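You operate a simulated robot arm through the tools that you are given. There is no shell and no other tool.

The job below is to be done with a simulated robot arm. You get a single attempt, and the scene is never put back.

TASK
Check the extinguisher: pin it, clean its tray and tag it.
Fine: ring pin in the pin hole first; wipe up the spilt powder with the green pad and put it back; hang CHARGED for a needle in the green, RECHARGE for LOW; the other tag stays. What is to be rubbed or washed off counts as gone when no trace of it is left.

Only the result counts: the job must be done as asked and must still hold three seconds after the hand-in. Knocking over, shifting, dropping, spilling or breaking anything else fails it.

THE ROBOT
A 6-joint arm with a two-finger parallel gripper, fixed in place. Base frame: the origin is on the floor under the middle of its stand, x ahead of it, y to its left, z up. Lengths are in mm, angles in rad, forces in N, time in s.
With the tool pointing down near the work surface it reaches from about 100 to 600 mm from the base axis. Its first joint turns from -2.007 to 2.007 rad. Payload 3.43 kg.
Tool frame: the origin (TCP) lies between the finger pads and is the grasp point; the fingertips stand 34 mm ahead of it; z points along the fingers, y is the line along which they close. Largest opening 128 mm; finger width 24, thickness 12; the body of the gripper, 48 by 130 mm, starts 96 mm behind the TCP.
Orientation is told as [roll, pitch, yaw] about the base's x, y, z axes, in that order, counted from this pose: with the fingers straight down and closing along the base's y, the tool's x points along the base's -x, its y along +y and its z along -z.

THE INTERFACE
- The arm moves only by the tool send_rows. Its argument "rows" is a list of rows, each an object (a shift or turn left out is 0, a gripper value left out holds the last) with "linear": the shift along the tool's x, y, z in mm, a list of three; "dr": the turn, a rotation vector about the tool's x, y, z in rad, a list of three; "fingers": the finger opening in mm, from 0 to 128. In form: [{"linear": [dx, dy, dz], "dr": [ax, ay, az], "fingers": fingers}, ...]. A call has 1 to 20 rows; each row is the pose to reach, as a shift and turn from the pose commanded when the call began, along the tool's axes at that moment. A row lasts 0.2 s, in which the tool goes at most 50 mm and 0.15 rad; a call with a longer step from one row to the next is refused whole, and so is a gripper value outside its range. A pose out of reach is approached as far as the arm can. The call stops where the force on the tool passes 40 N (or 10 N more than at its start, if that is more) or the arm is blocked; 0.2 s more then pass. The fingers move at their own pace (about 153 mm/s each) and stop on an object; they squeeze with about 24 N. The grip force told is the motor's: it shows also when the fingers shut on nothing. Time passes only in rows, and 0.2 s behind the last, so rows that repeat a pose let the fingers close. It gives the time, the measured TCP pose, the force on the tool (base axes), the opening and the grip force at its end, in the units of the frame above (readings bear some noise), with the torque about the TCP (base axes, N m) and any sound that the robot's microphone picked up.
- Cameras (640 x 400 px; columns grow to the right, rows downward): "scene" is fixed at [393.1, -654.1, 1358.3]; the picture's right is [0.99, 0.12, 0.00], its down [0.03, -0.25, -0.97] and it looks along [-0.12, 0.96, -0.25] (base axes); focal length 352 px, centre (320, 200). "wrist" rides on the gripper at [76, -11, -160] in the tool frame; the picture's right is [0.15, 0.99, 0.00], its down [-0.88, 0.13, -0.46] and it looks along [-0.45, 0.07, 0.89] (tool axes); focal length 234 px, centre (320, 200).
- camera(camera): a new picture of that camera. No time passes.
- raise_lower(by): slides the trunk up (or, below 0, down) by that many mm; the arm rides with it, the base frame stays. It gives what a move gives, with no picture.
- probe_pixels(camera, pixels): there is no depth. For up to 12 entries [column, row, z] of the newest picture of that camera ("zoom" is the newest enlarged one), the place [x, y] in the base frame at which the ray of that pixel passes the height z, good to about 2 mm, but the place of the scene camera against the robot may be out by one fixed shift of up to 18 mm in any direction. No time passes.
- enlarge(camera, box): a new picture of the part [left, top, right, bottom] of that camera's present view, enlarged. No time passes.
- job_done(): hands the job in; it is judged then, once.

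Open the gripper and draw the arm clear of the work before you hand the job in, unless the task says otherwise.

The tools are called after "Request:" as a command line: name --argument value ..., lists and objects as JSON in quotes. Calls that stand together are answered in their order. send_rows: Moves the arm, as the interface text tells. Its arguments: {"type":"object","properties":{"rows":{"type":"array","items":{"type":"object","properties":{"linear":{"type":"array","items":{"type":"number"}},"dr":{"type":"array","items":{"type":"number"}},"fingers":{"type":"number"}}}}},"required":["rows"]} The other tools are called the same way: raise_lower (by) moves the trunk up or down; camera (camera) takes a picture; probe_pixels (camera, pixels) gives the place at which the rays of pixels pass given heights; enlarge (camera, box) takes an enlarged picture of a part of a camera's view; job_done () hands the job in.

At the start:

```text
time: 0.0
tool_pos: [235.0, 290.7, 1340.9]
tcp_rot: [-0.002, 0.001, -0.001]
contact_force: [0.6, -0.4, 0.1]
moment: [0.01, 0.01, -0.01]
finger_gap: 128.1
finger_force: 0.1
trunk travel left (down, up): [-875.0, 115.0]
```

scene: 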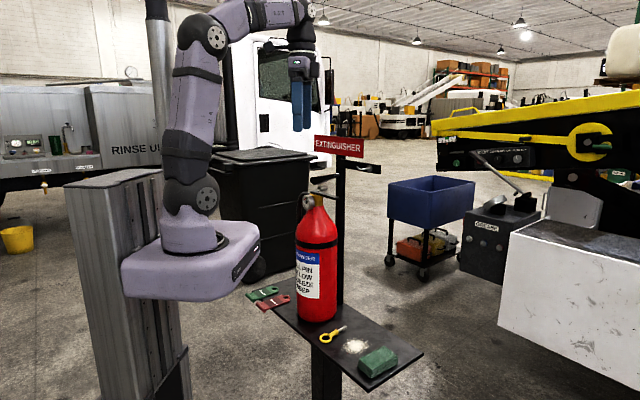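
wrist: 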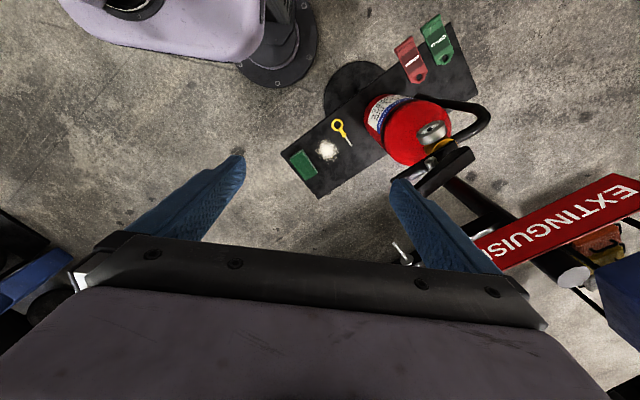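

I start by looking closely at the bench and the extinguisher in both cameras (scene: extinguisher about (317,260), tray items about (270,295)-(380,360)).

Request:
enlarge --camera "scene" --box '[230, 270, 430, 395]'

Request:
enlarge --camera "scene" --box '[270, 130, 400, 211]'

Request:
enlarge --camera "wrist" --box '[270, 10, 510, 160]'

Request:
enlarge --camera "scene" --box '[270, 180, 370, 243]'

```text
3.20 times, centred on (330, 332) of scene
```

zoom: 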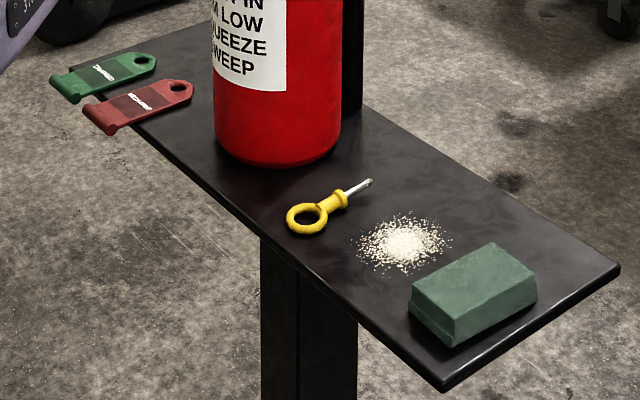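

```text
4.92 times, centred on (335, 170) of scene
```

zoom: 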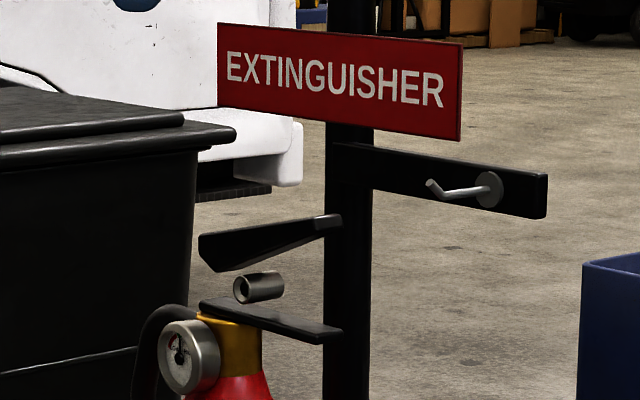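

```text
2.67 times, centred on (390, 85) of wrist
```

zoom: 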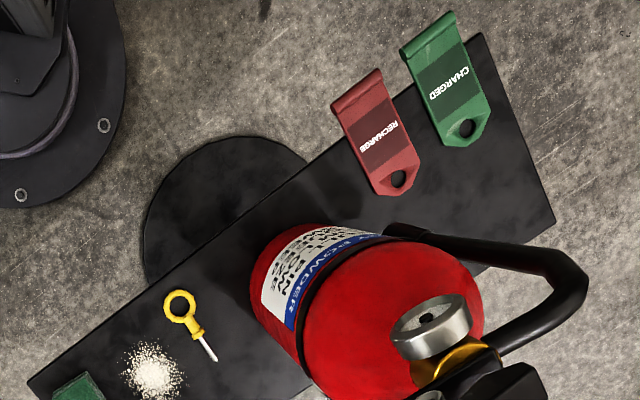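

```text
6.35 times, centred on (320, 212) of scene
```

zoom: 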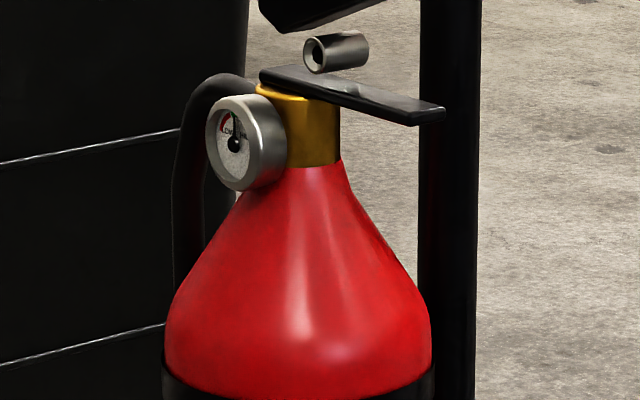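

The gauge face is at about (318... 313,203) in the scene; I enlarge it hard to read the needle, and also the pin collar and the hook.

Request:
enlarge --camera "scene" --box '[299, 192, 319, 212]'

Request:
enlarge --camera "scene" --box '[305, 170, 345, 195]'

Request:
enlarge --camera "scene" --box '[345, 155, 385, 180]'

Request:
enlarge --camera "wrist" --box '[380, 90, 540, 270]'

```text
16.00 times, centred on (309, 202) of scene
```

zoom: 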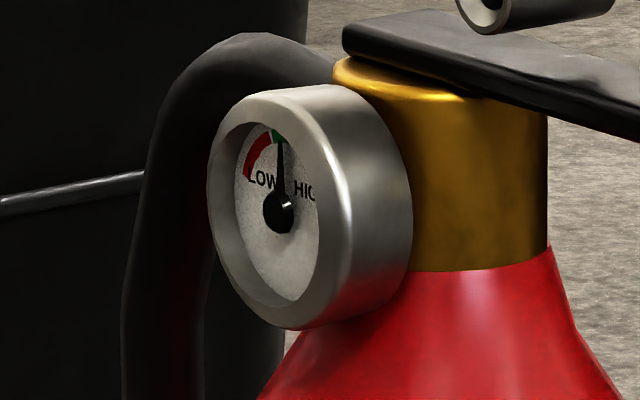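

```text
16.00 times, centred on (325, 182) of scene
```

zoom: 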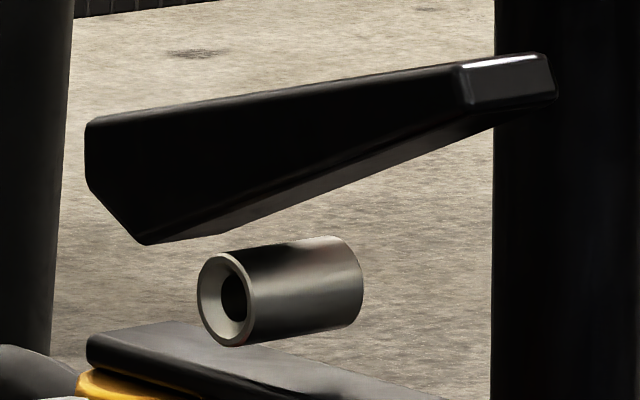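

```text
16.00 times, centred on (365, 168) of scene
```

zoom: 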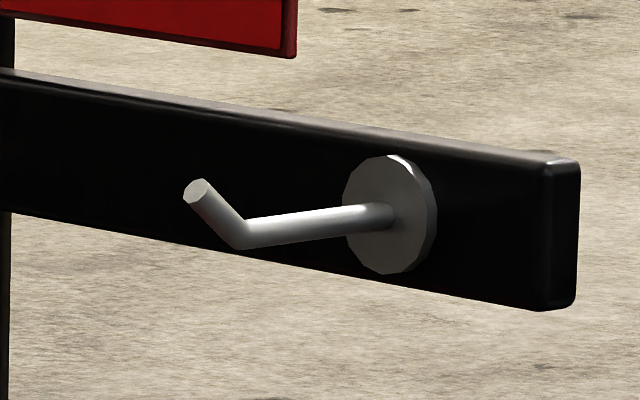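

```text
2.22 times, centred on (460, 180) of wrist
```

zoom: 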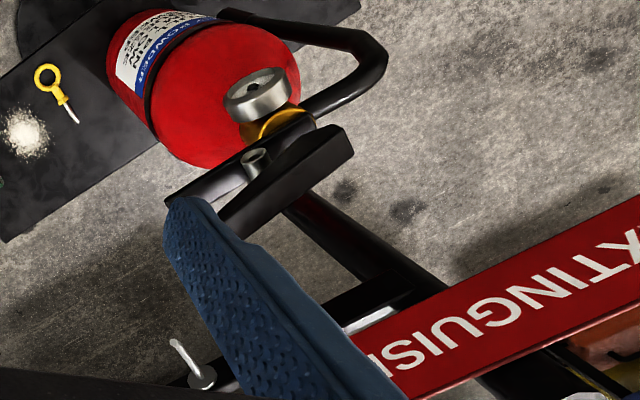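

The collar (wrist zoom (258,160)), the hook and the tags are visible. I probe pixels of both cameras at trial heights to set up the geometry.

Request:
probe_pixels --camera "wrist" --pixels '[[336.8, 123.6, 635], [349, 145, 635], [327, 150, 640], [303, 164, 660], [281, 153, 630], [318, 198, 630], [421, 77, 635], [448, 62, 635], [401, 45, 635], [431, 20, 635], [477, 95, 630], [447, 22, 630]]'

Request:
probe_pixels --camera "scene" --pixels '[[325.3, 337.3, 635], [345.5, 327, 635], [355, 345, 635], [424, 354, 630], [369, 392, 630], [286, 298, 635], [275.5, 289, 635], [262, 311, 635], [250, 301, 635], [271, 290, 630]]'

```text
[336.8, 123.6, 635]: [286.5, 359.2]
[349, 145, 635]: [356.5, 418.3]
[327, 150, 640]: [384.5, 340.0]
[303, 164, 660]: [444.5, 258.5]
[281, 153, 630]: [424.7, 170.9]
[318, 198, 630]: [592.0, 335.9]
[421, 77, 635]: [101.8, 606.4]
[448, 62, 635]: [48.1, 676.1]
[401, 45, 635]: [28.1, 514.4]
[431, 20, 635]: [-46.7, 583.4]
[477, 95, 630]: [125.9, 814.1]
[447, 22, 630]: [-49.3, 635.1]
```

```text
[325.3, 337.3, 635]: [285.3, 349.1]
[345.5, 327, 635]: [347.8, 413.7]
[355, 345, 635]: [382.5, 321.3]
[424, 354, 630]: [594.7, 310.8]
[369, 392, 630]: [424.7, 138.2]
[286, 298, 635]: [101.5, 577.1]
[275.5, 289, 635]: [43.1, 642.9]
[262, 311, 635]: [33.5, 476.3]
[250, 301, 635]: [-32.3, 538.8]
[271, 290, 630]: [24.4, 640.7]
```

Rough triangulation puts the tray at z≈630 with its long edge along (-1,1), the collar near (250,490,1100) and the hook near (410,470,1175). I lower the trunk 200 mm (the TCP at (235,291) is clear of the extinguisher) and yaw the tool 45° to face the tray.

Request:
raise_lower --by -200

Request:
send_rows --rows '[{"dr": [0, 0, -0.14]}, {"dr": [0, 0, -0.28]}, {"dr": [0, 0, -0.42]}, {"dr": [0, 0, -0.56]}, {"dr": [0, 0, -0.7]}, {"dr": [0, 0, -0.785]}]'

Request:
camera --camera "wrist"

Request:
camera --camera "scene"

```text
time: 2.2
tool_pos: [235.8, 292.0, 1140.9]
tcp_rot: [0.001, -0.001, 0.0]
contact_force: [-1.0, -0.3, -0.3]
moment: [0.01, -0.01, 0.02]
finger_gap: 128.2
finger_force: 0.1
trunk travel left (down, up): [-675.0, 315.0]
```

```text
time: 3.6
tool_pos: [236.7, 292.6, 1141.2]
tcp_rot: [0.0, -0.001, 0.788]
contact_force: [-0.5, 0.1, -0.4]
moment: [-0.02, -0.01, 0.01]
finger_gap: 127.9
finger_force: 0.0
trunk travel left (down, up): [-675.0, 315.0]
```

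```text
taken
```

wrist: 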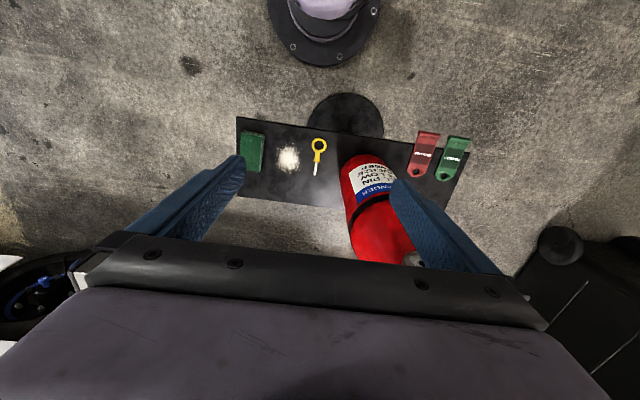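

```text
taken
```

scene: 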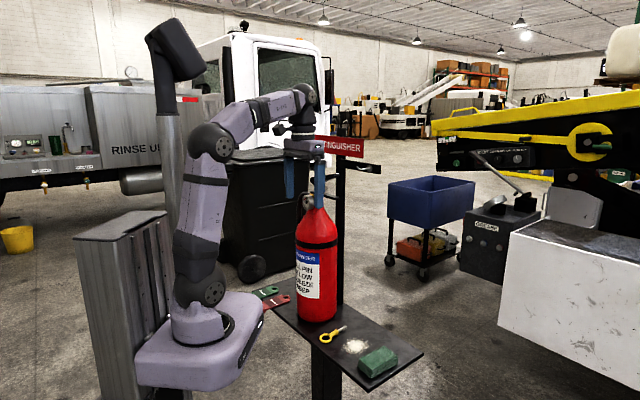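

The tray now lies square in the wrist view: pad (253,152), powder (288,159), pin (318,150), tags (424,150) and (452,153). I lower another 280 mm straight down, outside the tray's near edge, for close measurement.

Request:
raise_lower --by -280

Request:
camera --camera "wrist"

Request:
camera --camera "scene"

```text
time: 6.4
tool_pos: [236.0, 290.3, 860.7]
tcp_rot: [0.0, -0.001, 0.783]
contact_force: [-0.1, 0.4, 0.2]
moment: [0.0, 0.0, 0.01]
finger_gap: 128.1
finger_force: 0.0
trunk travel left (down, up): [-395.0, 595.0]
```

```text
taken
```

wrist: 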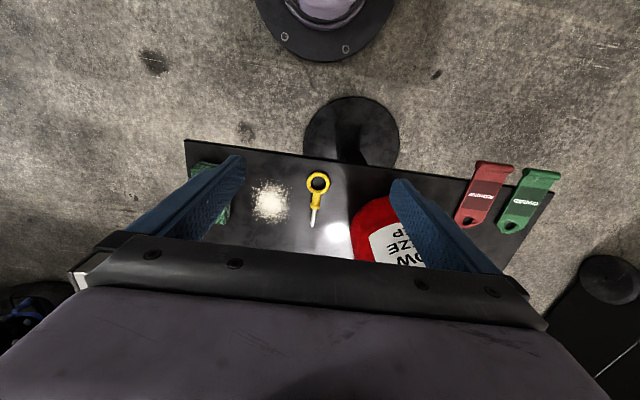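

```text
taken
```

scene: 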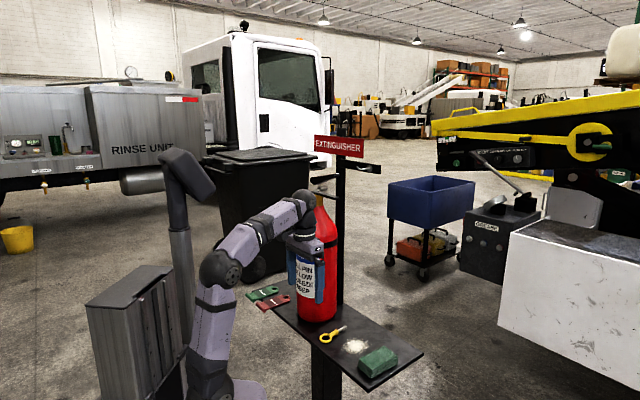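

I enlarge the pin/powder area and the tag area in this wrist view for exact pixels.

Request:
enlarge --camera "wrist" --box '[240, 140, 400, 240]'

Request:
enlarge --camera "wrist" --box '[430, 145, 590, 245]'

```text
4.00 times, centred on (320, 190) of wrist
```

zoom: 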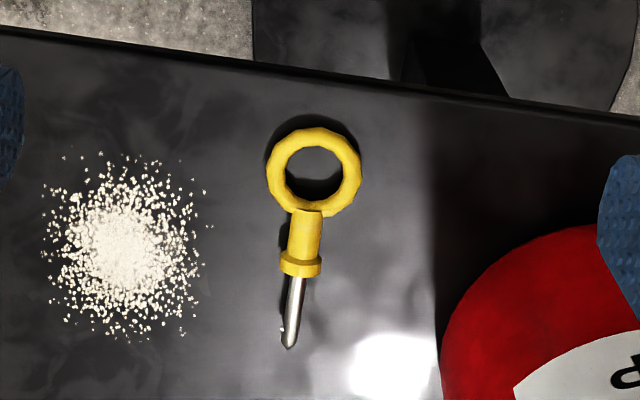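

```text
4.00 times, centred on (510, 195) of wrist
```

zoom: 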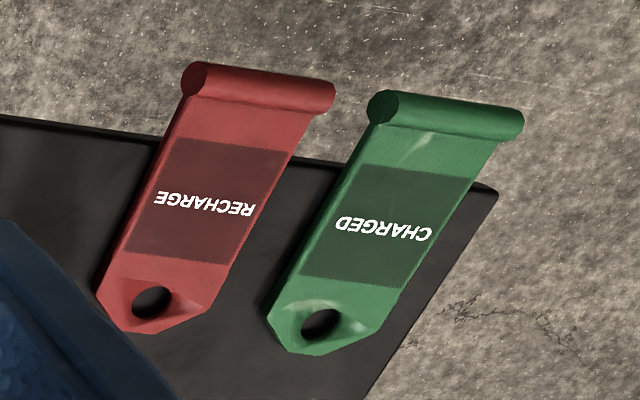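

I probe these features at two heights each to get their exact rays.

Request:
probe_pixels --camera "wrist" --pixels '[[318.5, 183, 630], [318.5, 183, 700], [312.25, 227.25, 630], [312.25, 227.25, 700], [510.25, 225.75, 630], [510.25, 225.75, 700], [526, 171.75, 630], [526, 171.75, 700], [554.25, 192.5, 630], [554.25, 192.5, 700], [270, 202, 630], [270, 202, 700]]'

Request:
raise_lower --by 160

Request:
enlarge --camera "wrist" --box '[230, 110, 390, 210]'

Request:
enlarge --camera "wrist" --box '[390, 110, 550, 210]'

Request:
camera --camera "wrist"

```text
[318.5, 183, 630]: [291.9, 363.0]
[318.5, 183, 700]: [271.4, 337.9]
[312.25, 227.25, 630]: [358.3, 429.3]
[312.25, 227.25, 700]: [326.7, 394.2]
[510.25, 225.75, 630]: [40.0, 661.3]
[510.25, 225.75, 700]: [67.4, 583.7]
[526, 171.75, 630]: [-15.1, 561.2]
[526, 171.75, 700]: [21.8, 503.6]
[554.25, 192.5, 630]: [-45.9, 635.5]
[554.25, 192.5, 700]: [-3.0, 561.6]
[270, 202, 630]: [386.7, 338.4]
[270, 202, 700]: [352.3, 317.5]
```

```text
time: 8.2
tool_pos: [235.6, 291.2, 1021.3]
tcp_rot: [0.002, -0.001, 0.785]
contact_force: [0.4, 0.2, -0.4]
moment: [-0.01, -0.03, 0.02]
finger_gap: 128.3
finger_force: 0.0
trunk travel left (down, up): [-555.0, 435.0]
```

```text
4.00 times, centred on (310, 160) of wrist
```

zoom: 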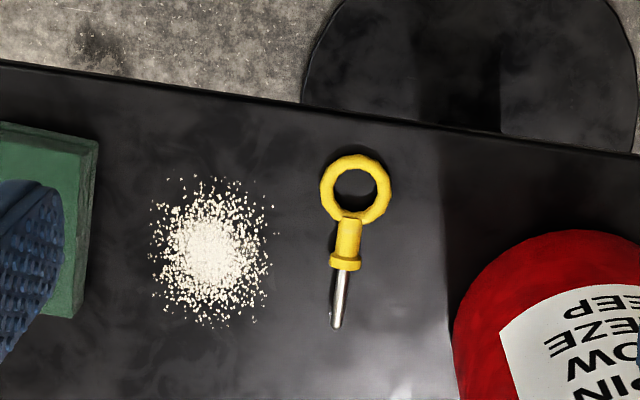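

```text
4.00 times, centred on (470, 160) of wrist
```

zoom: 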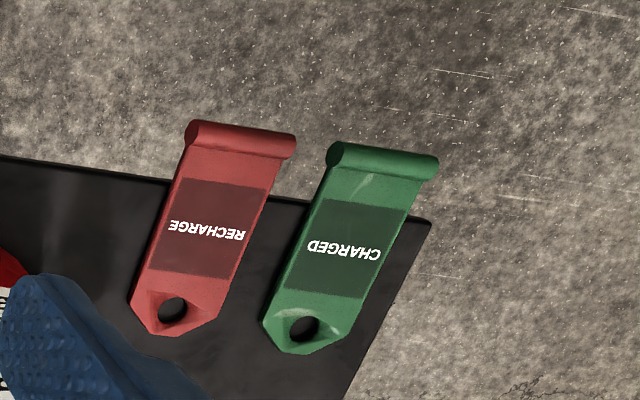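

```text
taken
```

wrist: 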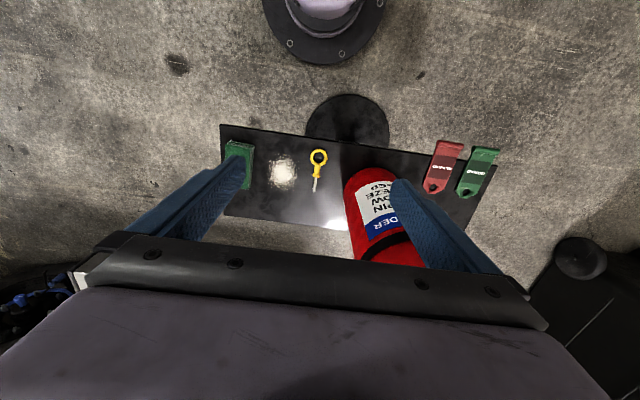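

Same features in this higher view: ring (318.75,157), tip (314.25,191.5), green hole (466.25,191.75), tray corner (497.5,165.5). I probe these for triangulation.

Request:
probe_pixels --camera "wrist" --pixels '[[318.75, 157, 630], [318.75, 157, 700], [314.25, 191.5, 630], [314.25, 191.5, 700], [466.25, 191.75, 630], [466.25, 191.75, 700], [474.5, 148.75, 630], [474.5, 148.75, 700], [497.5, 165.5, 630], [497.5, 165.5, 700], [282.5, 173.25, 630], [282.5, 173.25, 700]]'

```text
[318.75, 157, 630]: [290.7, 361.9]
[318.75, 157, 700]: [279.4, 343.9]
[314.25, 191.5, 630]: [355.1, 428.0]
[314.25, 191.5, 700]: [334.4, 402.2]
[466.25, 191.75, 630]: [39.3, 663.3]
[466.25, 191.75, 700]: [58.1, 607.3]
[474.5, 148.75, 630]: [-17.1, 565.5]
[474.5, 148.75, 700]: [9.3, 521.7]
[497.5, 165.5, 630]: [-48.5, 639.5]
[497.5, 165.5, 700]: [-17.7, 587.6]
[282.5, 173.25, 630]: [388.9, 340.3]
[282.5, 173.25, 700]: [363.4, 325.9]
```

The pin lies along the outward diagonal u=(1,1)/√2, about z≈635; tray ≈625. Next I look at the collar/gauge: I raise the trunk 100 mm, then slide along tool y by 133 mm and tilt the tool outward 0.8 rad while keeping well in front of the extinguisher.

Request:
raise_lower --by 130

Request:
send_rows --rows '[{"linear": [15, 30, 0], "dr": [0, -0.14, 0]}, {"linear": [30, 60, 0], "dr": [0, -0.28, 0]}, {"linear": [30, 90, 0], "dr": [0, -0.42, 0]}, {"linear": [30, 115, 0], "dr": [0, -0.56, 0]}, {"linear": [30, 133, 0], "dr": [0, -0.7, 0]}, {"linear": [30, 133, 0], "dr": [0, -0.8, 0]}]'

Request:
camera --camera "wrist"

Request:
camera --camera "scene"

```text
time: 9.8
tool_pos: [235.8, 292.5, 1151.1]
tcp_rot: [-0.001, 0.001, 0.785]
contact_force: [-0.4, 1.1, -0.6]
moment: [0.0, 0.0, 0.0]
finger_gap: 128.1
finger_force: 0.0
trunk travel left (down, up): [-685.0, 305.0]
```

```text
time: 11.2
tool_pos: [120.2, 363.3, 1150.1]
tcp_rot: [0.0, -0.8, 0.786]
contact_force: [-0.2, 0.4, 0.4]
moment: [0.02, 0.0, -0.05]
finger_gap: 128.1
finger_force: 0.0
trunk travel left (down, up): [-685.0, 305.0]
```

```text
taken
```

wrist: 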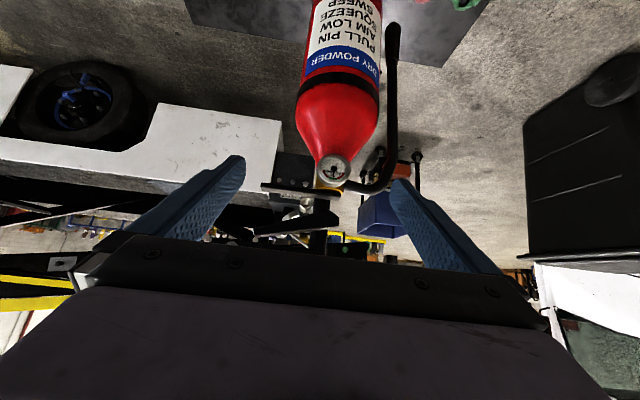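

```text
taken
```

scene: 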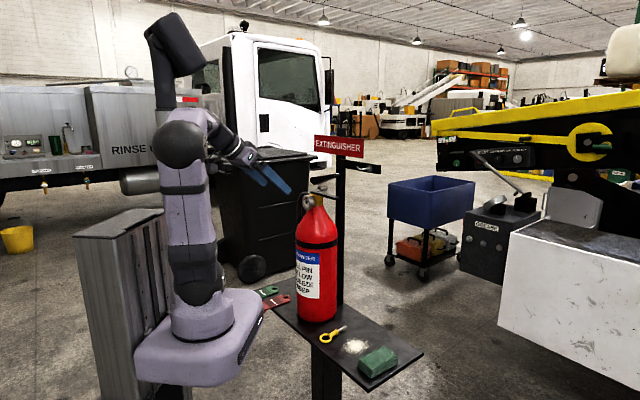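

The gauge is at (332,172) and the collar at about (306,205) in the wrist view (upside down). I enlarge it.

Request:
enlarge --camera "wrist" --box '[300, 145, 364, 195]'

Request:
enlarge --camera "wrist" --box '[250, 160, 362, 240]'

```text
8.00 times, centred on (332, 170) of wrist
```

zoom: 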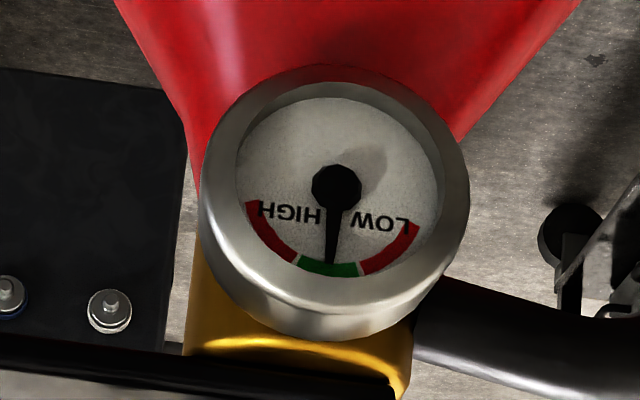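

```text
5.00 times, centred on (306, 200) of wrist
```

zoom: 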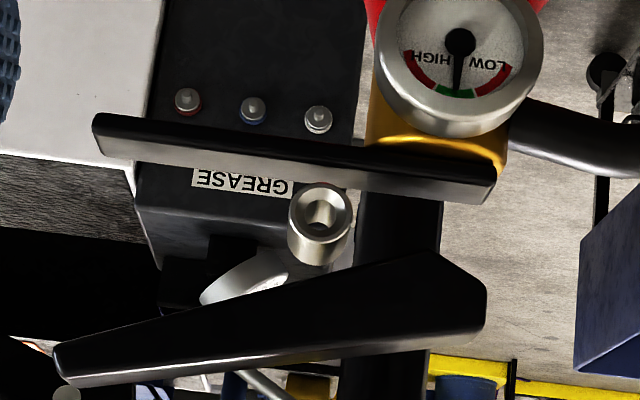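

The needle stands in the green band, so CHARGED is the tag to hang. Now I go to a level front view of the collar (tool pitch 1.1 rad, TCP at about z=1097, u=380) to measure its axis and clearances.

Request:
probe_pixels --camera "wrist" --pixels '[[306.2, 202.6, 1080], [306.2, 202.6, 1120], [332, 172, 1050], [332, 172, 1090]]'

Request:
send_rows --rows '[{"linear": [3.8, 0, 21.4], "dr": [0, -0.1, 0]}, {"linear": [7.7, 0, 42.8], "dr": [0, -0.2, 0]}, {"linear": [11.5, 0, 64.2], "dr": [0, -0.3, 0]}]'

Request:
camera --camera "wrist"

Request:
enlarge --camera "wrist" --box '[240, 110, 400, 210]'

```text
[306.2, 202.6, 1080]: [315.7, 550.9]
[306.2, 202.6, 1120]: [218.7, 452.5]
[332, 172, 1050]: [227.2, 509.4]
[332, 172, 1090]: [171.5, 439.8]
```

```text
time: 12.0
tool_pos: [148.1, 390.6, 1096.4]
tcp_rot: [0.0, -1.102, 0.786]
contact_force: [-0.2, -0.4, -0.1]
moment: [0.01, 0.03, 0.0]
finger_gap: 128.2
finger_force: 0.0
trunk travel left (down, up): [-685.0, 305.0]
```

```text
taken
```

wrist: 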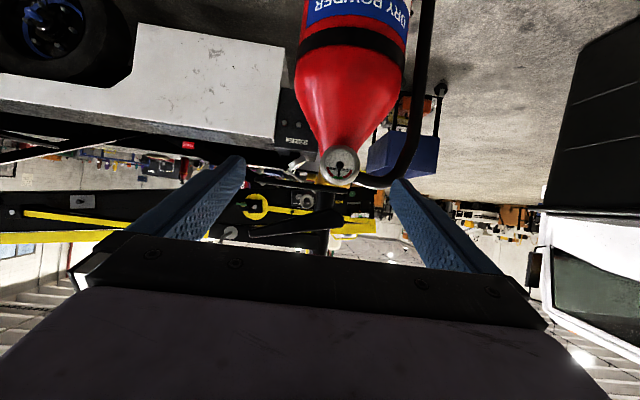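

```text
4.00 times, centred on (320, 160) of wrist
```

zoom: 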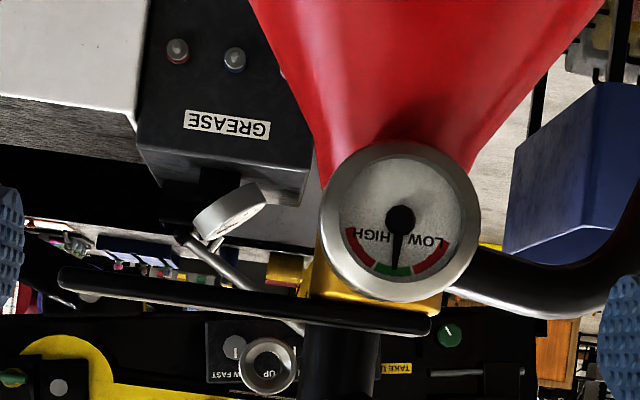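

The collar bore is now seen almost end-on near (307,201). I enlarge around it.

Request:
enlarge --camera "wrist" --box '[275, 175, 355, 225]'

Request:
probe_pixels --camera "wrist" --pixels '[[307, 201.25, 1090], [307, 201.25, 1100]]'

```text
8.00 times, centred on (315, 200) of wrist
```

zoom: 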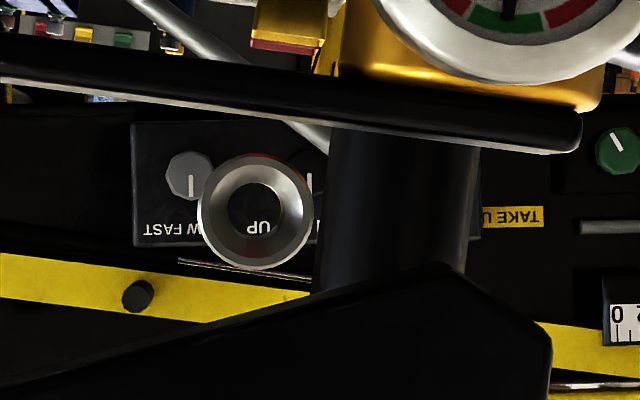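

```text
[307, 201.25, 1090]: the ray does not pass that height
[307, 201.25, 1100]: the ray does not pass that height
```

Triangulating gives the collar face centre at about u≈526, v≈165.6, z≈1105 (u along (1,1)/√2, v along (-1,1)/√2), lever and handle fronts lie ~3–5 mm behind the collar face. Now I back off, shift to v≈50 with tool pitch 0.5 rad and then go down towards the pin for a close view.

Request:
send_rows --rows '[{"linear": [18, 0, -35.7], "dr": [0, 0, 0]}, {"linear": [18, -30, -35.7], "dr": [0, 0.12, 0]}, {"linear": [18, -60, -35.7], "dr": [0, 0.24, 0]}, {"linear": [18, -90, -35.7], "dr": [0, 0.36, 0]}, {"linear": [18, -121.5, -35.7], "dr": [0, 0.48, 0]}, {"linear": [18, -121.5, -35.7], "dr": [0, 0.602, 0]}]'

Request:
raise_lower --by -340

Request:
camera --camera "wrist"

Request:
camera --camera "scene"

```text
time: 13.4
tool_pos: [220.0, 318.7, 1102.9]
tcp_rot: [0.0, -0.496, 0.785]
contact_force: [0.1, 0.2, 0.2]
moment: [0.04, 0.04, 0.02]
finger_gap: 128.1
finger_force: 0.1
out of reach, approached as far as the arm can: row 1, 2, 3, 4, 5, 6
trunk travel left (down, up): [-685.0, 305.0]
```

```text
time: 16.7
tool_pos: [221.0, 318.2, 763.5]
tcp_rot: [0.0, -0.498, 0.787]
contact_force: [-0.5, -0.8, -0.4]
moment: [-0.03, 0.01, -0.01]
finger_gap: 128.0
finger_force: 0.1
trunk travel left (down, up): [-345.0, 645.0]
```

```text
taken
```

wrist: 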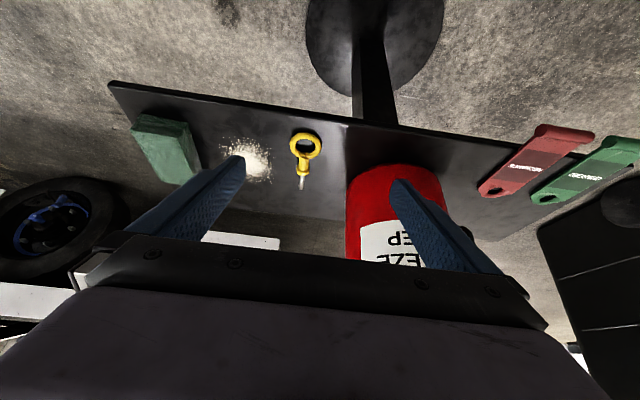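

```text
taken
```

scene: 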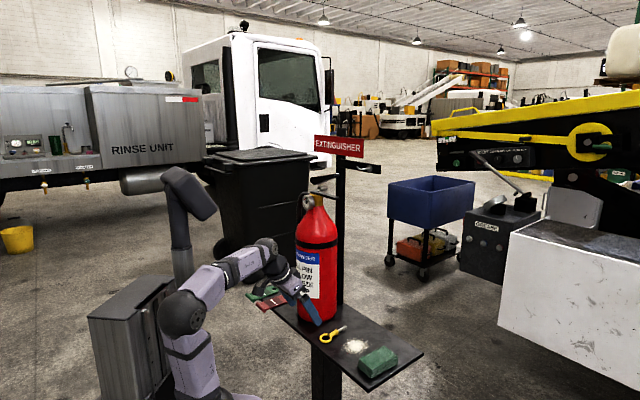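

Some rows were beyond the arm's inner reach, so I send a null row to learn where the commanded pose sits now.

Request:
send_rows --rows '[{"linear": [0, 0, 0]}]'

```text
time: 17.1
tool_pos: [220.9, 318.1, 762.6]
tcp_rot: [0.0, -0.496, 0.786]
contact_force: [0.8, 0.0, 0.2]
moment: [0.0, 0.02, 0.01]
finger_gap: 128.1
finger_force: 0.0
trunk travel left (down, up): [-345.0, 645.0]
```

Commanded pose equals the measured one (u≈381, v≈69, z≈763). I move to about u=405, v=50, z=738 for the close look.

Request:
send_rows --rows '[{"linear": [-4.6, -9.3, 16.7]}, {"linear": [-9.2, -18.7, 33.4]}]'

Request:
camera --camera "wrist"

Request:
enlarge --camera "wrist" --box '[256, 120, 384, 200]'

```text
time: 17.7
tool_pos: [251.9, 321.7, 736.6]
tcp_rot: [-0.001, -0.498, 0.786]
contact_force: [-0.7, -0.6, -0.5]
moment: [-0.02, 0.04, -0.02]
finger_gap: 128.3
finger_force: 0.0
trunk travel left (down, up): [-345.0, 645.0]
```

```text
taken
```

wrist: 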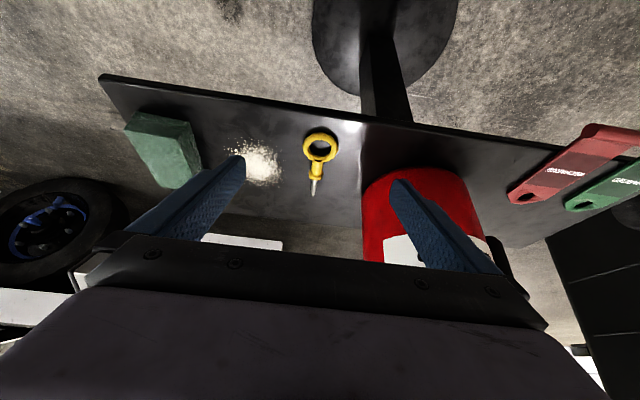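

```text
5.00 times, centred on (320, 160) of wrist
```

zoom: 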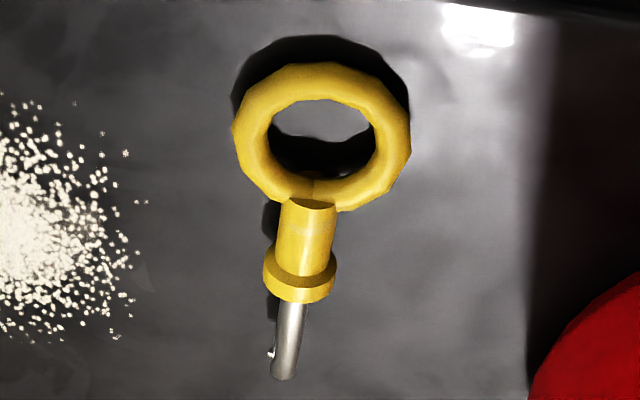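

The pin is clear: ring centre zoom (322,137), flange (300,280), tip (283,378). I probe those rays and the tray edge for triangulation.

Request:
probe_pixels --camera "wrist" --pixels '[[320.4, 147.4, 630], [320.4, 147.4, 650], [312.6, 195.6, 630], [312.6, 195.6, 650], [316, 176, 630], [316, 176, 650], [318.4, 160, 630], [318.4, 160, 650], [102, 75, 625], [560, 150, 625], [257, 163, 625], [257, 163, 645]]'

```text
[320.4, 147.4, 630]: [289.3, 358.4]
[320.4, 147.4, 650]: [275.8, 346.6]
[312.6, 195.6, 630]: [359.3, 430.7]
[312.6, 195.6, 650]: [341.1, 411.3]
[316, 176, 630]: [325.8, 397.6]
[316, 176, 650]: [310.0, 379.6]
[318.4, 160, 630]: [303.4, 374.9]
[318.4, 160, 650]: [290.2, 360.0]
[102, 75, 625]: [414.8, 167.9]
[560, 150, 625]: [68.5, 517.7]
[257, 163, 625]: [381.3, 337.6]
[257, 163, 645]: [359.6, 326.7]
```

Pin axis runs at v≈50, ring centre u≈457, flange near u≈495, tip u≈555. I bring the tool to u≈473, v≈50, z≈675 with fingers at 60 mm so they straddle the shank, still above the tray.

Request:
send_rows --rows '[{"linear": [-10, 0.2, 29], "fingers": 60}, {"linear": [-20, 0.4, 58], "fingers": 60}, {"linear": [-29.8, 0.6, 86.3], "fingers": 60}, {"linear": [-29.8, 0.6, 86.3], "fingers": 60}]'

Request:
camera --camera "wrist"

Request:
enlarge --camera "scene" --box '[280, 290, 400, 365]'

```text
time: 18.7
tool_pos: [298.7, 371.2, 675.1]
tcp_rot: [-0.001, -0.499, 0.786]
contact_force: [0.6, 0.2, -0.4]
moment: [-0.02, -0.03, 0.0]
finger_gap: 60.0
finger_force: 0.0
trunk travel left (down, up): [-345.0, 645.0]
```

```text
taken
```

wrist: 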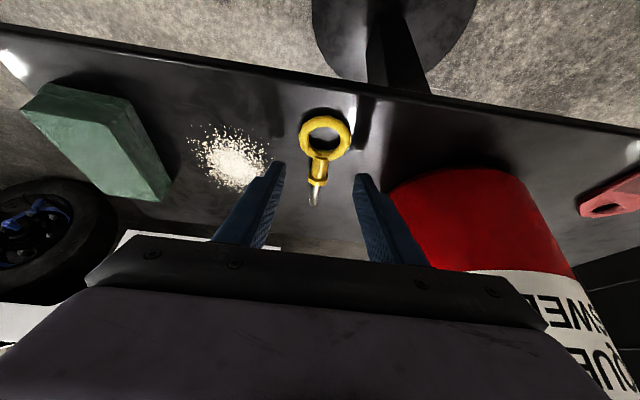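

```text
5.33 times, centred on (340, 328) of scene
```

zoom: 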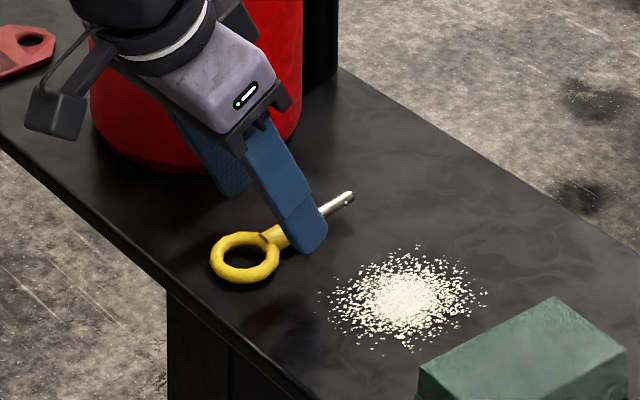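

The fingers straddle the shank region. I descend 8 mm, then continue in small steps watching the force for tray contact.

Request:
send_rows --rows '[{"linear": [1.9, 0, 3.5]}, {"linear": [3.8, 0, 7.0]}]'

Request:
enlarge --camera "scene" --box '[312, 310, 360, 340]'

Request:
enlarge --camera "wrist" --box '[270, 100, 382, 170]'

```text
time: 19.3
tool_pos: [299.2, 371.1, 666.7]
tcp_rot: [0.001, -0.497, 0.787]
contact_force: [-0.5, 0.7, 0.1]
moment: [-0.01, 0.0, 0.04]
finger_gap: 59.8
finger_force: 0.0
trunk travel left (down, up): [-345.0, 645.0]
```

```text
13.33 times, centred on (336, 325) of scene
```

zoom: 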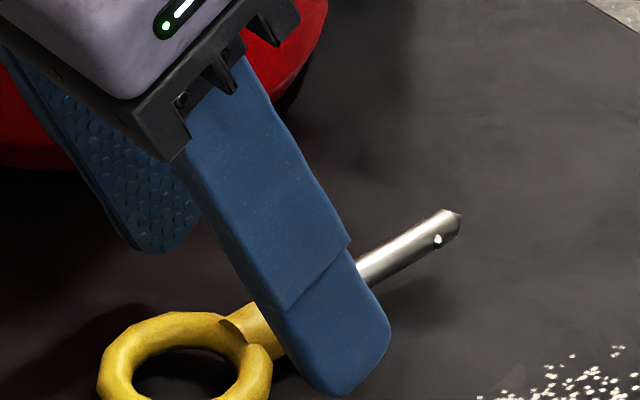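

```text
5.71 times, centred on (326, 135) of wrist
```

zoom: 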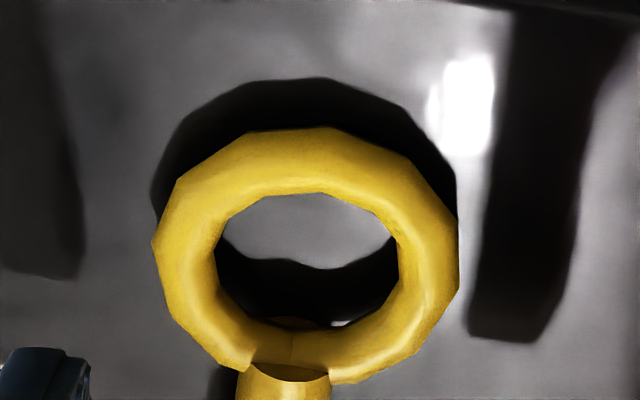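

No contact at TCP z 666.7. I keep descending in 3 mm steps.

Request:
send_rows --rows '[{"linear": [1.43, 0, 2.63]}]'

Request:
send_rows --rows '[{"linear": [1.43, 0, 2.63]}]'

Request:
enlarge --camera "scene" --box '[312, 310, 360, 340]'

```text
time: 19.7
tool_pos: [298.9, 370.8, 664.8]
tcp_rot: [-0.002, -0.496, 0.785]
contact_force: [0.4, -1.0, -0.8]
moment: [-0.01, 0.02, 0.01]
finger_gap: 59.9
finger_force: 0.0
trunk travel left (down, up): [-345.0, 645.0]
```

```text
time: 20.1
tool_pos: [297.8, 370.6, 661.1]
tcp_rot: [-0.002, -0.497, 0.785]
contact_force: [-0.1, -0.5, 0.4]
moment: [-0.01, 0.01, 0.0]
finger_gap: 60.1
finger_force: 0.1
trunk travel left (down, up): [-345.0, 645.0]
```

```text
13.33 times, centred on (336, 325) of scene
```

zoom: 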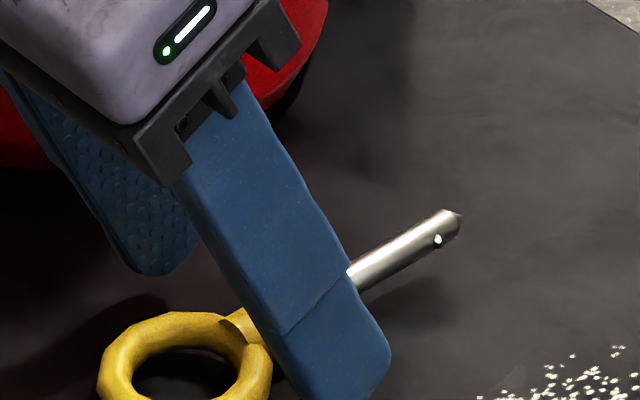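

Still free at z 661. I continue in 2 mm steps.

Request:
send_rows --rows '[{"linear": [0.96, 0, 1.76]}]'

Request:
send_rows --rows '[{"linear": [0.96, 0, 1.76]}]'

Request:
send_rows --rows '[{"linear": [0.96, 0, 1.76]}]'

```text
time: 20.5
tool_pos: [299.9, 370.2, 659.2]
tcp_rot: [-0.001, -0.498, 0.785]
contact_force: [-0.8, 0.7, -0.5]
moment: [-0.03, 0.0, 0.01]
finger_gap: 60.3
finger_force: 0.1
trunk travel left (down, up): [-345.0, 645.0]
```

```text
time: 20.9
tool_pos: [299.4, 370.6, 658.8]
tcp_rot: [-0.001, -0.495, 0.786]
contact_force: [-0.5, -0.2, 0.3]
moment: [-0.02, 0.01, 0.01]
finger_gap: 60.0
finger_force: 0.1
trunk travel left (down, up): [-345.0, 645.0]
```

```text
time: 21.3
tool_pos: [299.8, 370.0, 655.3]
tcp_rot: [-0.002, -0.497, 0.784]
contact_force: [0.8, -0.1, 1.3]
moment: [-0.02, 0.0, -0.04]
finger_gap: 60.0
finger_force: 0.0
trunk travel left (down, up): [-345.0, 645.0]
```

Free at z≈655; I go on in 1.5–2 mm steps.

Request:
send_rows --rows '[{"linear": [0.96, 0, 1.76]}]'

Request:
enlarge --camera "scene" --box '[312, 315, 360, 345]'

```text
time: 21.7
tool_pos: [297.9, 370.4, 655.8]
tcp_rot: [-0.001, -0.499, 0.786]
contact_force: [-0.7, -1.6, 6.2]
moment: [0.07, 0.08, -0.09]
finger_gap: 59.6
finger_force: 0.0
trunk travel left (down, up): [-345.0, 645.0]
```

```text
13.33 times, centred on (336, 330) of scene
```

zoom: 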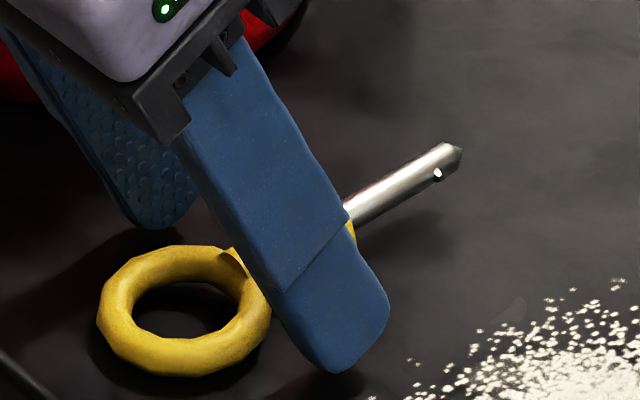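

Contact with the tray: Fz 6.2 N at commanded z≈653, so the tray surface is at about z≈619. I lift 2 mm and close the fingers on the shank.

Request:
send_rows --rows '[{"linear": [-0.96, 0, -1.76], "fingers": 60}, {"linear": [-0.96, 0, -1.76], "fingers": 30}, {"linear": [-0.96, 0, -1.76], "fingers": 10}, {"linear": [-0.96, 0, -1.76], "fingers": 0}, {"linear": [-0.96, 0, -1.76], "fingers": 0}, {"linear": [-0.96, 0, -1.76], "fingers": 0}]'

Request:
enlarge --camera "scene" --box '[312, 315, 360, 345]'

Request:
camera --camera "wrist"

```text
time: 23.1
tool_pos: [297.8, 370.9, 656.6]
tcp_rot: [-0.003, -0.497, 0.786]
contact_force: [0.3, -0.3, -0.1]
moment: [-0.01, 0.0, -0.01]
finger_gap: 41.6
finger_force: 23.5
trunk travel left (down, up): [-345.0, 645.0]
```

```text
13.33 times, centred on (336, 330) of scene
```

zoom: 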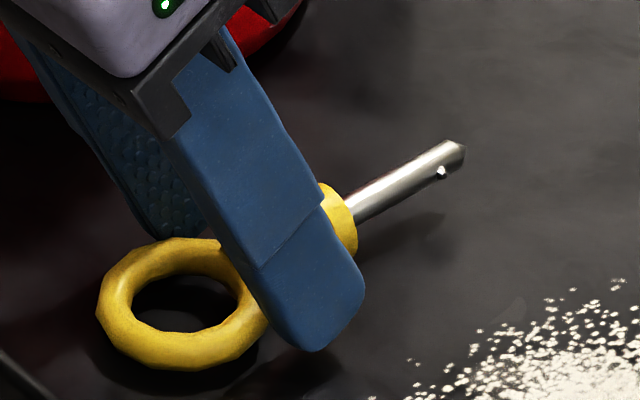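

```text
taken
```

wrist: 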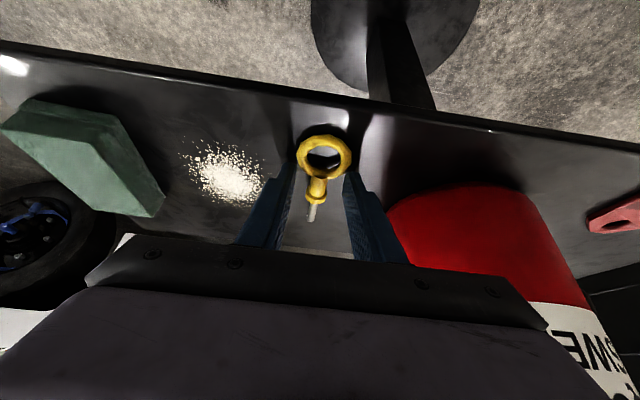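

The fingers closed on the ring's widest part (41.6 mm gap) – I'm about 10 mm short of the shank. I reopen, shift 10 mm outward along u and close again.

Request:
send_rows --rows '[{"linear": [0, 0, 0], "fingers": 60}, {"linear": [0, 0, 0], "fingers": 60}, {"linear": [-4.4, 0, 2.4], "fingers": 60}, {"linear": [-8.8, 0, 4.8], "fingers": 60}, {"linear": [-8.8, 0, 4.8], "fingers": 30}, {"linear": [-8.8, 0, 4.8], "fingers": 10}, {"linear": [-8.8, 0, 4.8], "fingers": 0}, {"linear": [-8.8, 0, 4.8], "fingers": 0}, {"linear": [-8.8, 0, 4.8], "fingers": 0}]'

Request:
enlarge --camera "scene" --box '[312, 315, 360, 345]'

Request:
enlarge --camera "wrist" --box '[256, 120, 384, 200]'

```text
time: 25.1
tool_pos: [304.6, 377.9, 656.4]
tcp_rot: [-0.001, -0.497, 0.785]
contact_force: [0.7, 1.6, 3.6]
moment: [-0.02, 0.12, -0.02]
finger_gap: 18.5
finger_force: 23.6
trunk travel left (down, up): [-345.0, 645.0]
```

```text
13.33 times, centred on (336, 330) of scene
```

zoom: 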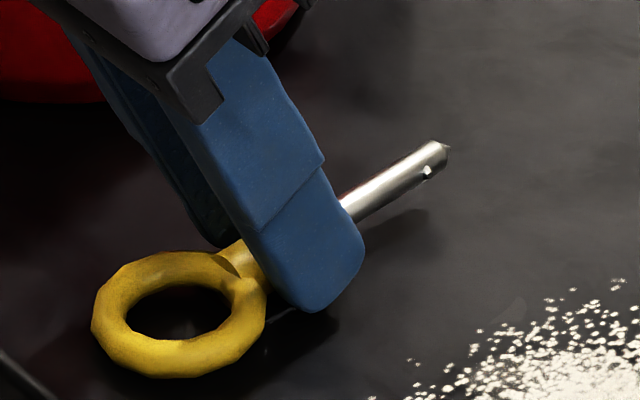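

```text
5.00 times, centred on (320, 160) of wrist
```

zoom: 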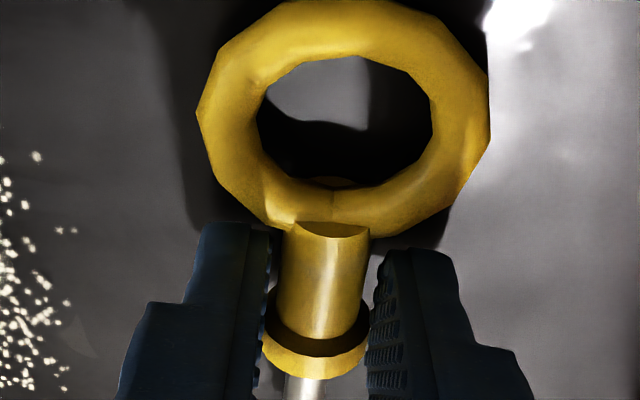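

Gap is 18.5 mm with 23.6 N: the pads hold the flange and the ring shoulder. I lift 60 mm straight up (tool x +28.6·…, z −52.8) and check the pin's attitude.

Request:
send_rows --rows '[{"linear": [-4.8, 0, -8.8], "fingers": 0}, {"linear": [-14.3, 0, -26.4], "fingers": 0}, {"linear": [-28.6, 0, -52.7], "fingers": 0}, {"linear": [-28.6, 0, -52.7], "fingers": 0}]'

Request:
enlarge --camera "scene" --box '[296, 280, 376, 330]'

Request:
enlarge --camera "wrist" --box '[256, 120, 384, 200]'

```text
time: 26.1
tool_pos: [305.4, 378.6, 715.9]
tcp_rot: [0.0, -0.496, 0.786]
contact_force: [-0.4, -0.8, -1.2]
moment: [-0.03, -0.01, 0.01]
finger_gap: 18.6
finger_force: 24.0
trunk travel left (down, up): [-345.0, 645.0]
```

```text
8.00 times, centred on (336, 305) of scene
```

zoom: 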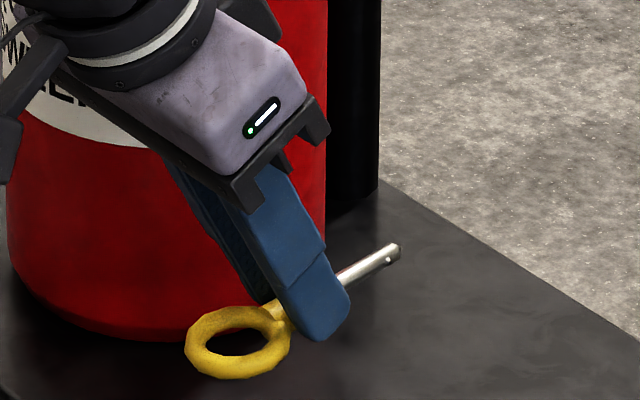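

```text
5.00 times, centred on (320, 160) of wrist
```

zoom: 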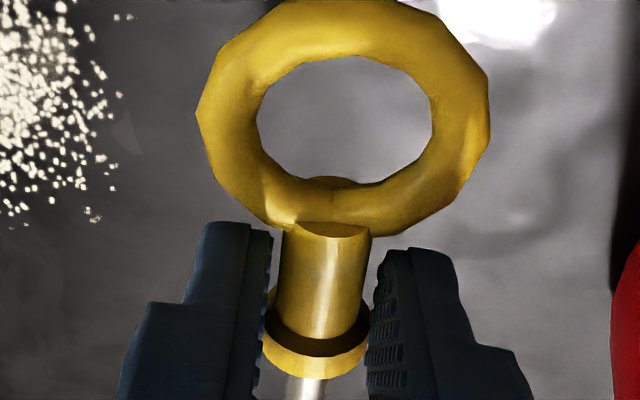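

The pin sits firmly, tilted about 4–5° tip-up (ring centre (325.6,322.8), tip (346,311) in scene pixels). I back off 64 mm along −u, correct the tilt by +0.078 rad about tool y, and raise the trunk 418 mm to collar height.

Request:
send_rows --rows '[{"linear": [28, 0, -15.2], "fingers": 0}, {"linear": [56, 0, -30.4], "fingers": 0}, {"linear": [56, 0, -30.4], "dr": [0, 0.078, 0], "fingers": 0}]'

Request:
raise_lower --by 418

Request:
camera --camera "scene"

```text
time: 26.9
tool_pos: [260.5, 332.1, 716.5]
tcp_rot: [-0.001, -0.419, 0.784]
contact_force: [1.0, -0.3, -0.1]
moment: [0.01, 0.0, 0.01]
finger_gap: 18.6
finger_force: 24.1
trunk travel left (down, up): [-345.0, 645.0]
```

```text
refused: 418 is not a number from -400 to 400
```

```text
taken
```

scene: 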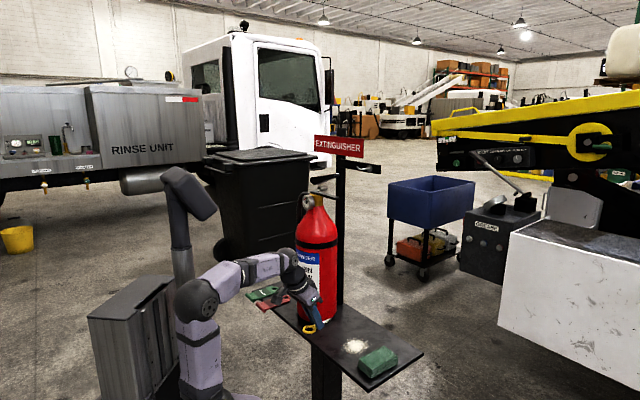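

The trunk takes at most 400 mm per call, so I raise in two steps (300 + 118).

Request:
raise_lower --by 300

Request:
raise_lower --by 118

Request:
camera --camera "scene"

Request:
camera --camera "wrist"

```text
time: 29.9
tool_pos: [261.1, 333.0, 1017.0]
tcp_rot: [-0.001, -0.419, 0.785]
contact_force: [0.4, -0.5, -0.4]
moment: [0.0, -0.03, 0.02]
finger_gap: 18.5
finger_force: 23.8
trunk travel left (down, up): [-645.0, 345.0]
```

```text
time: 31.4
tool_pos: [261.1, 332.9, 1133.3]
tcp_rot: [-0.002, -0.421, 0.784]
contact_force: [0.3, 0.1, -0.9]
moment: [0.02, 0.02, 0.03]
finger_gap: 18.5
finger_force: 24.0
trunk travel left (down, up): [-763.0, 227.0]
```

```text
taken
```

scene: 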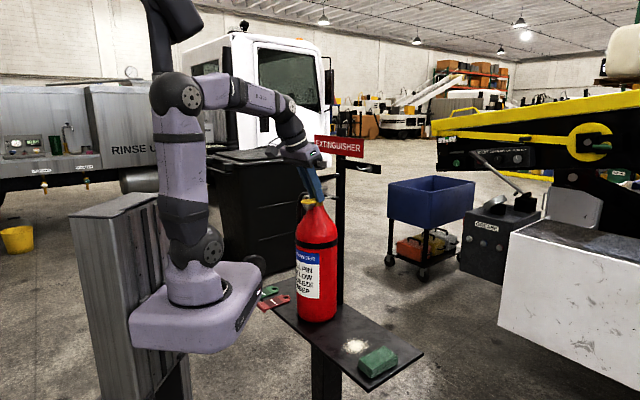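

```text
taken
```

wrist: 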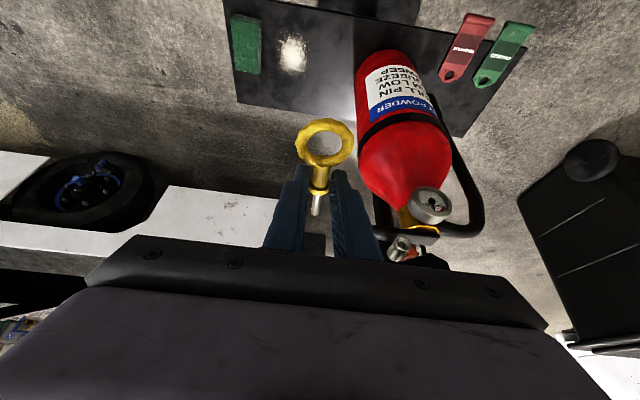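

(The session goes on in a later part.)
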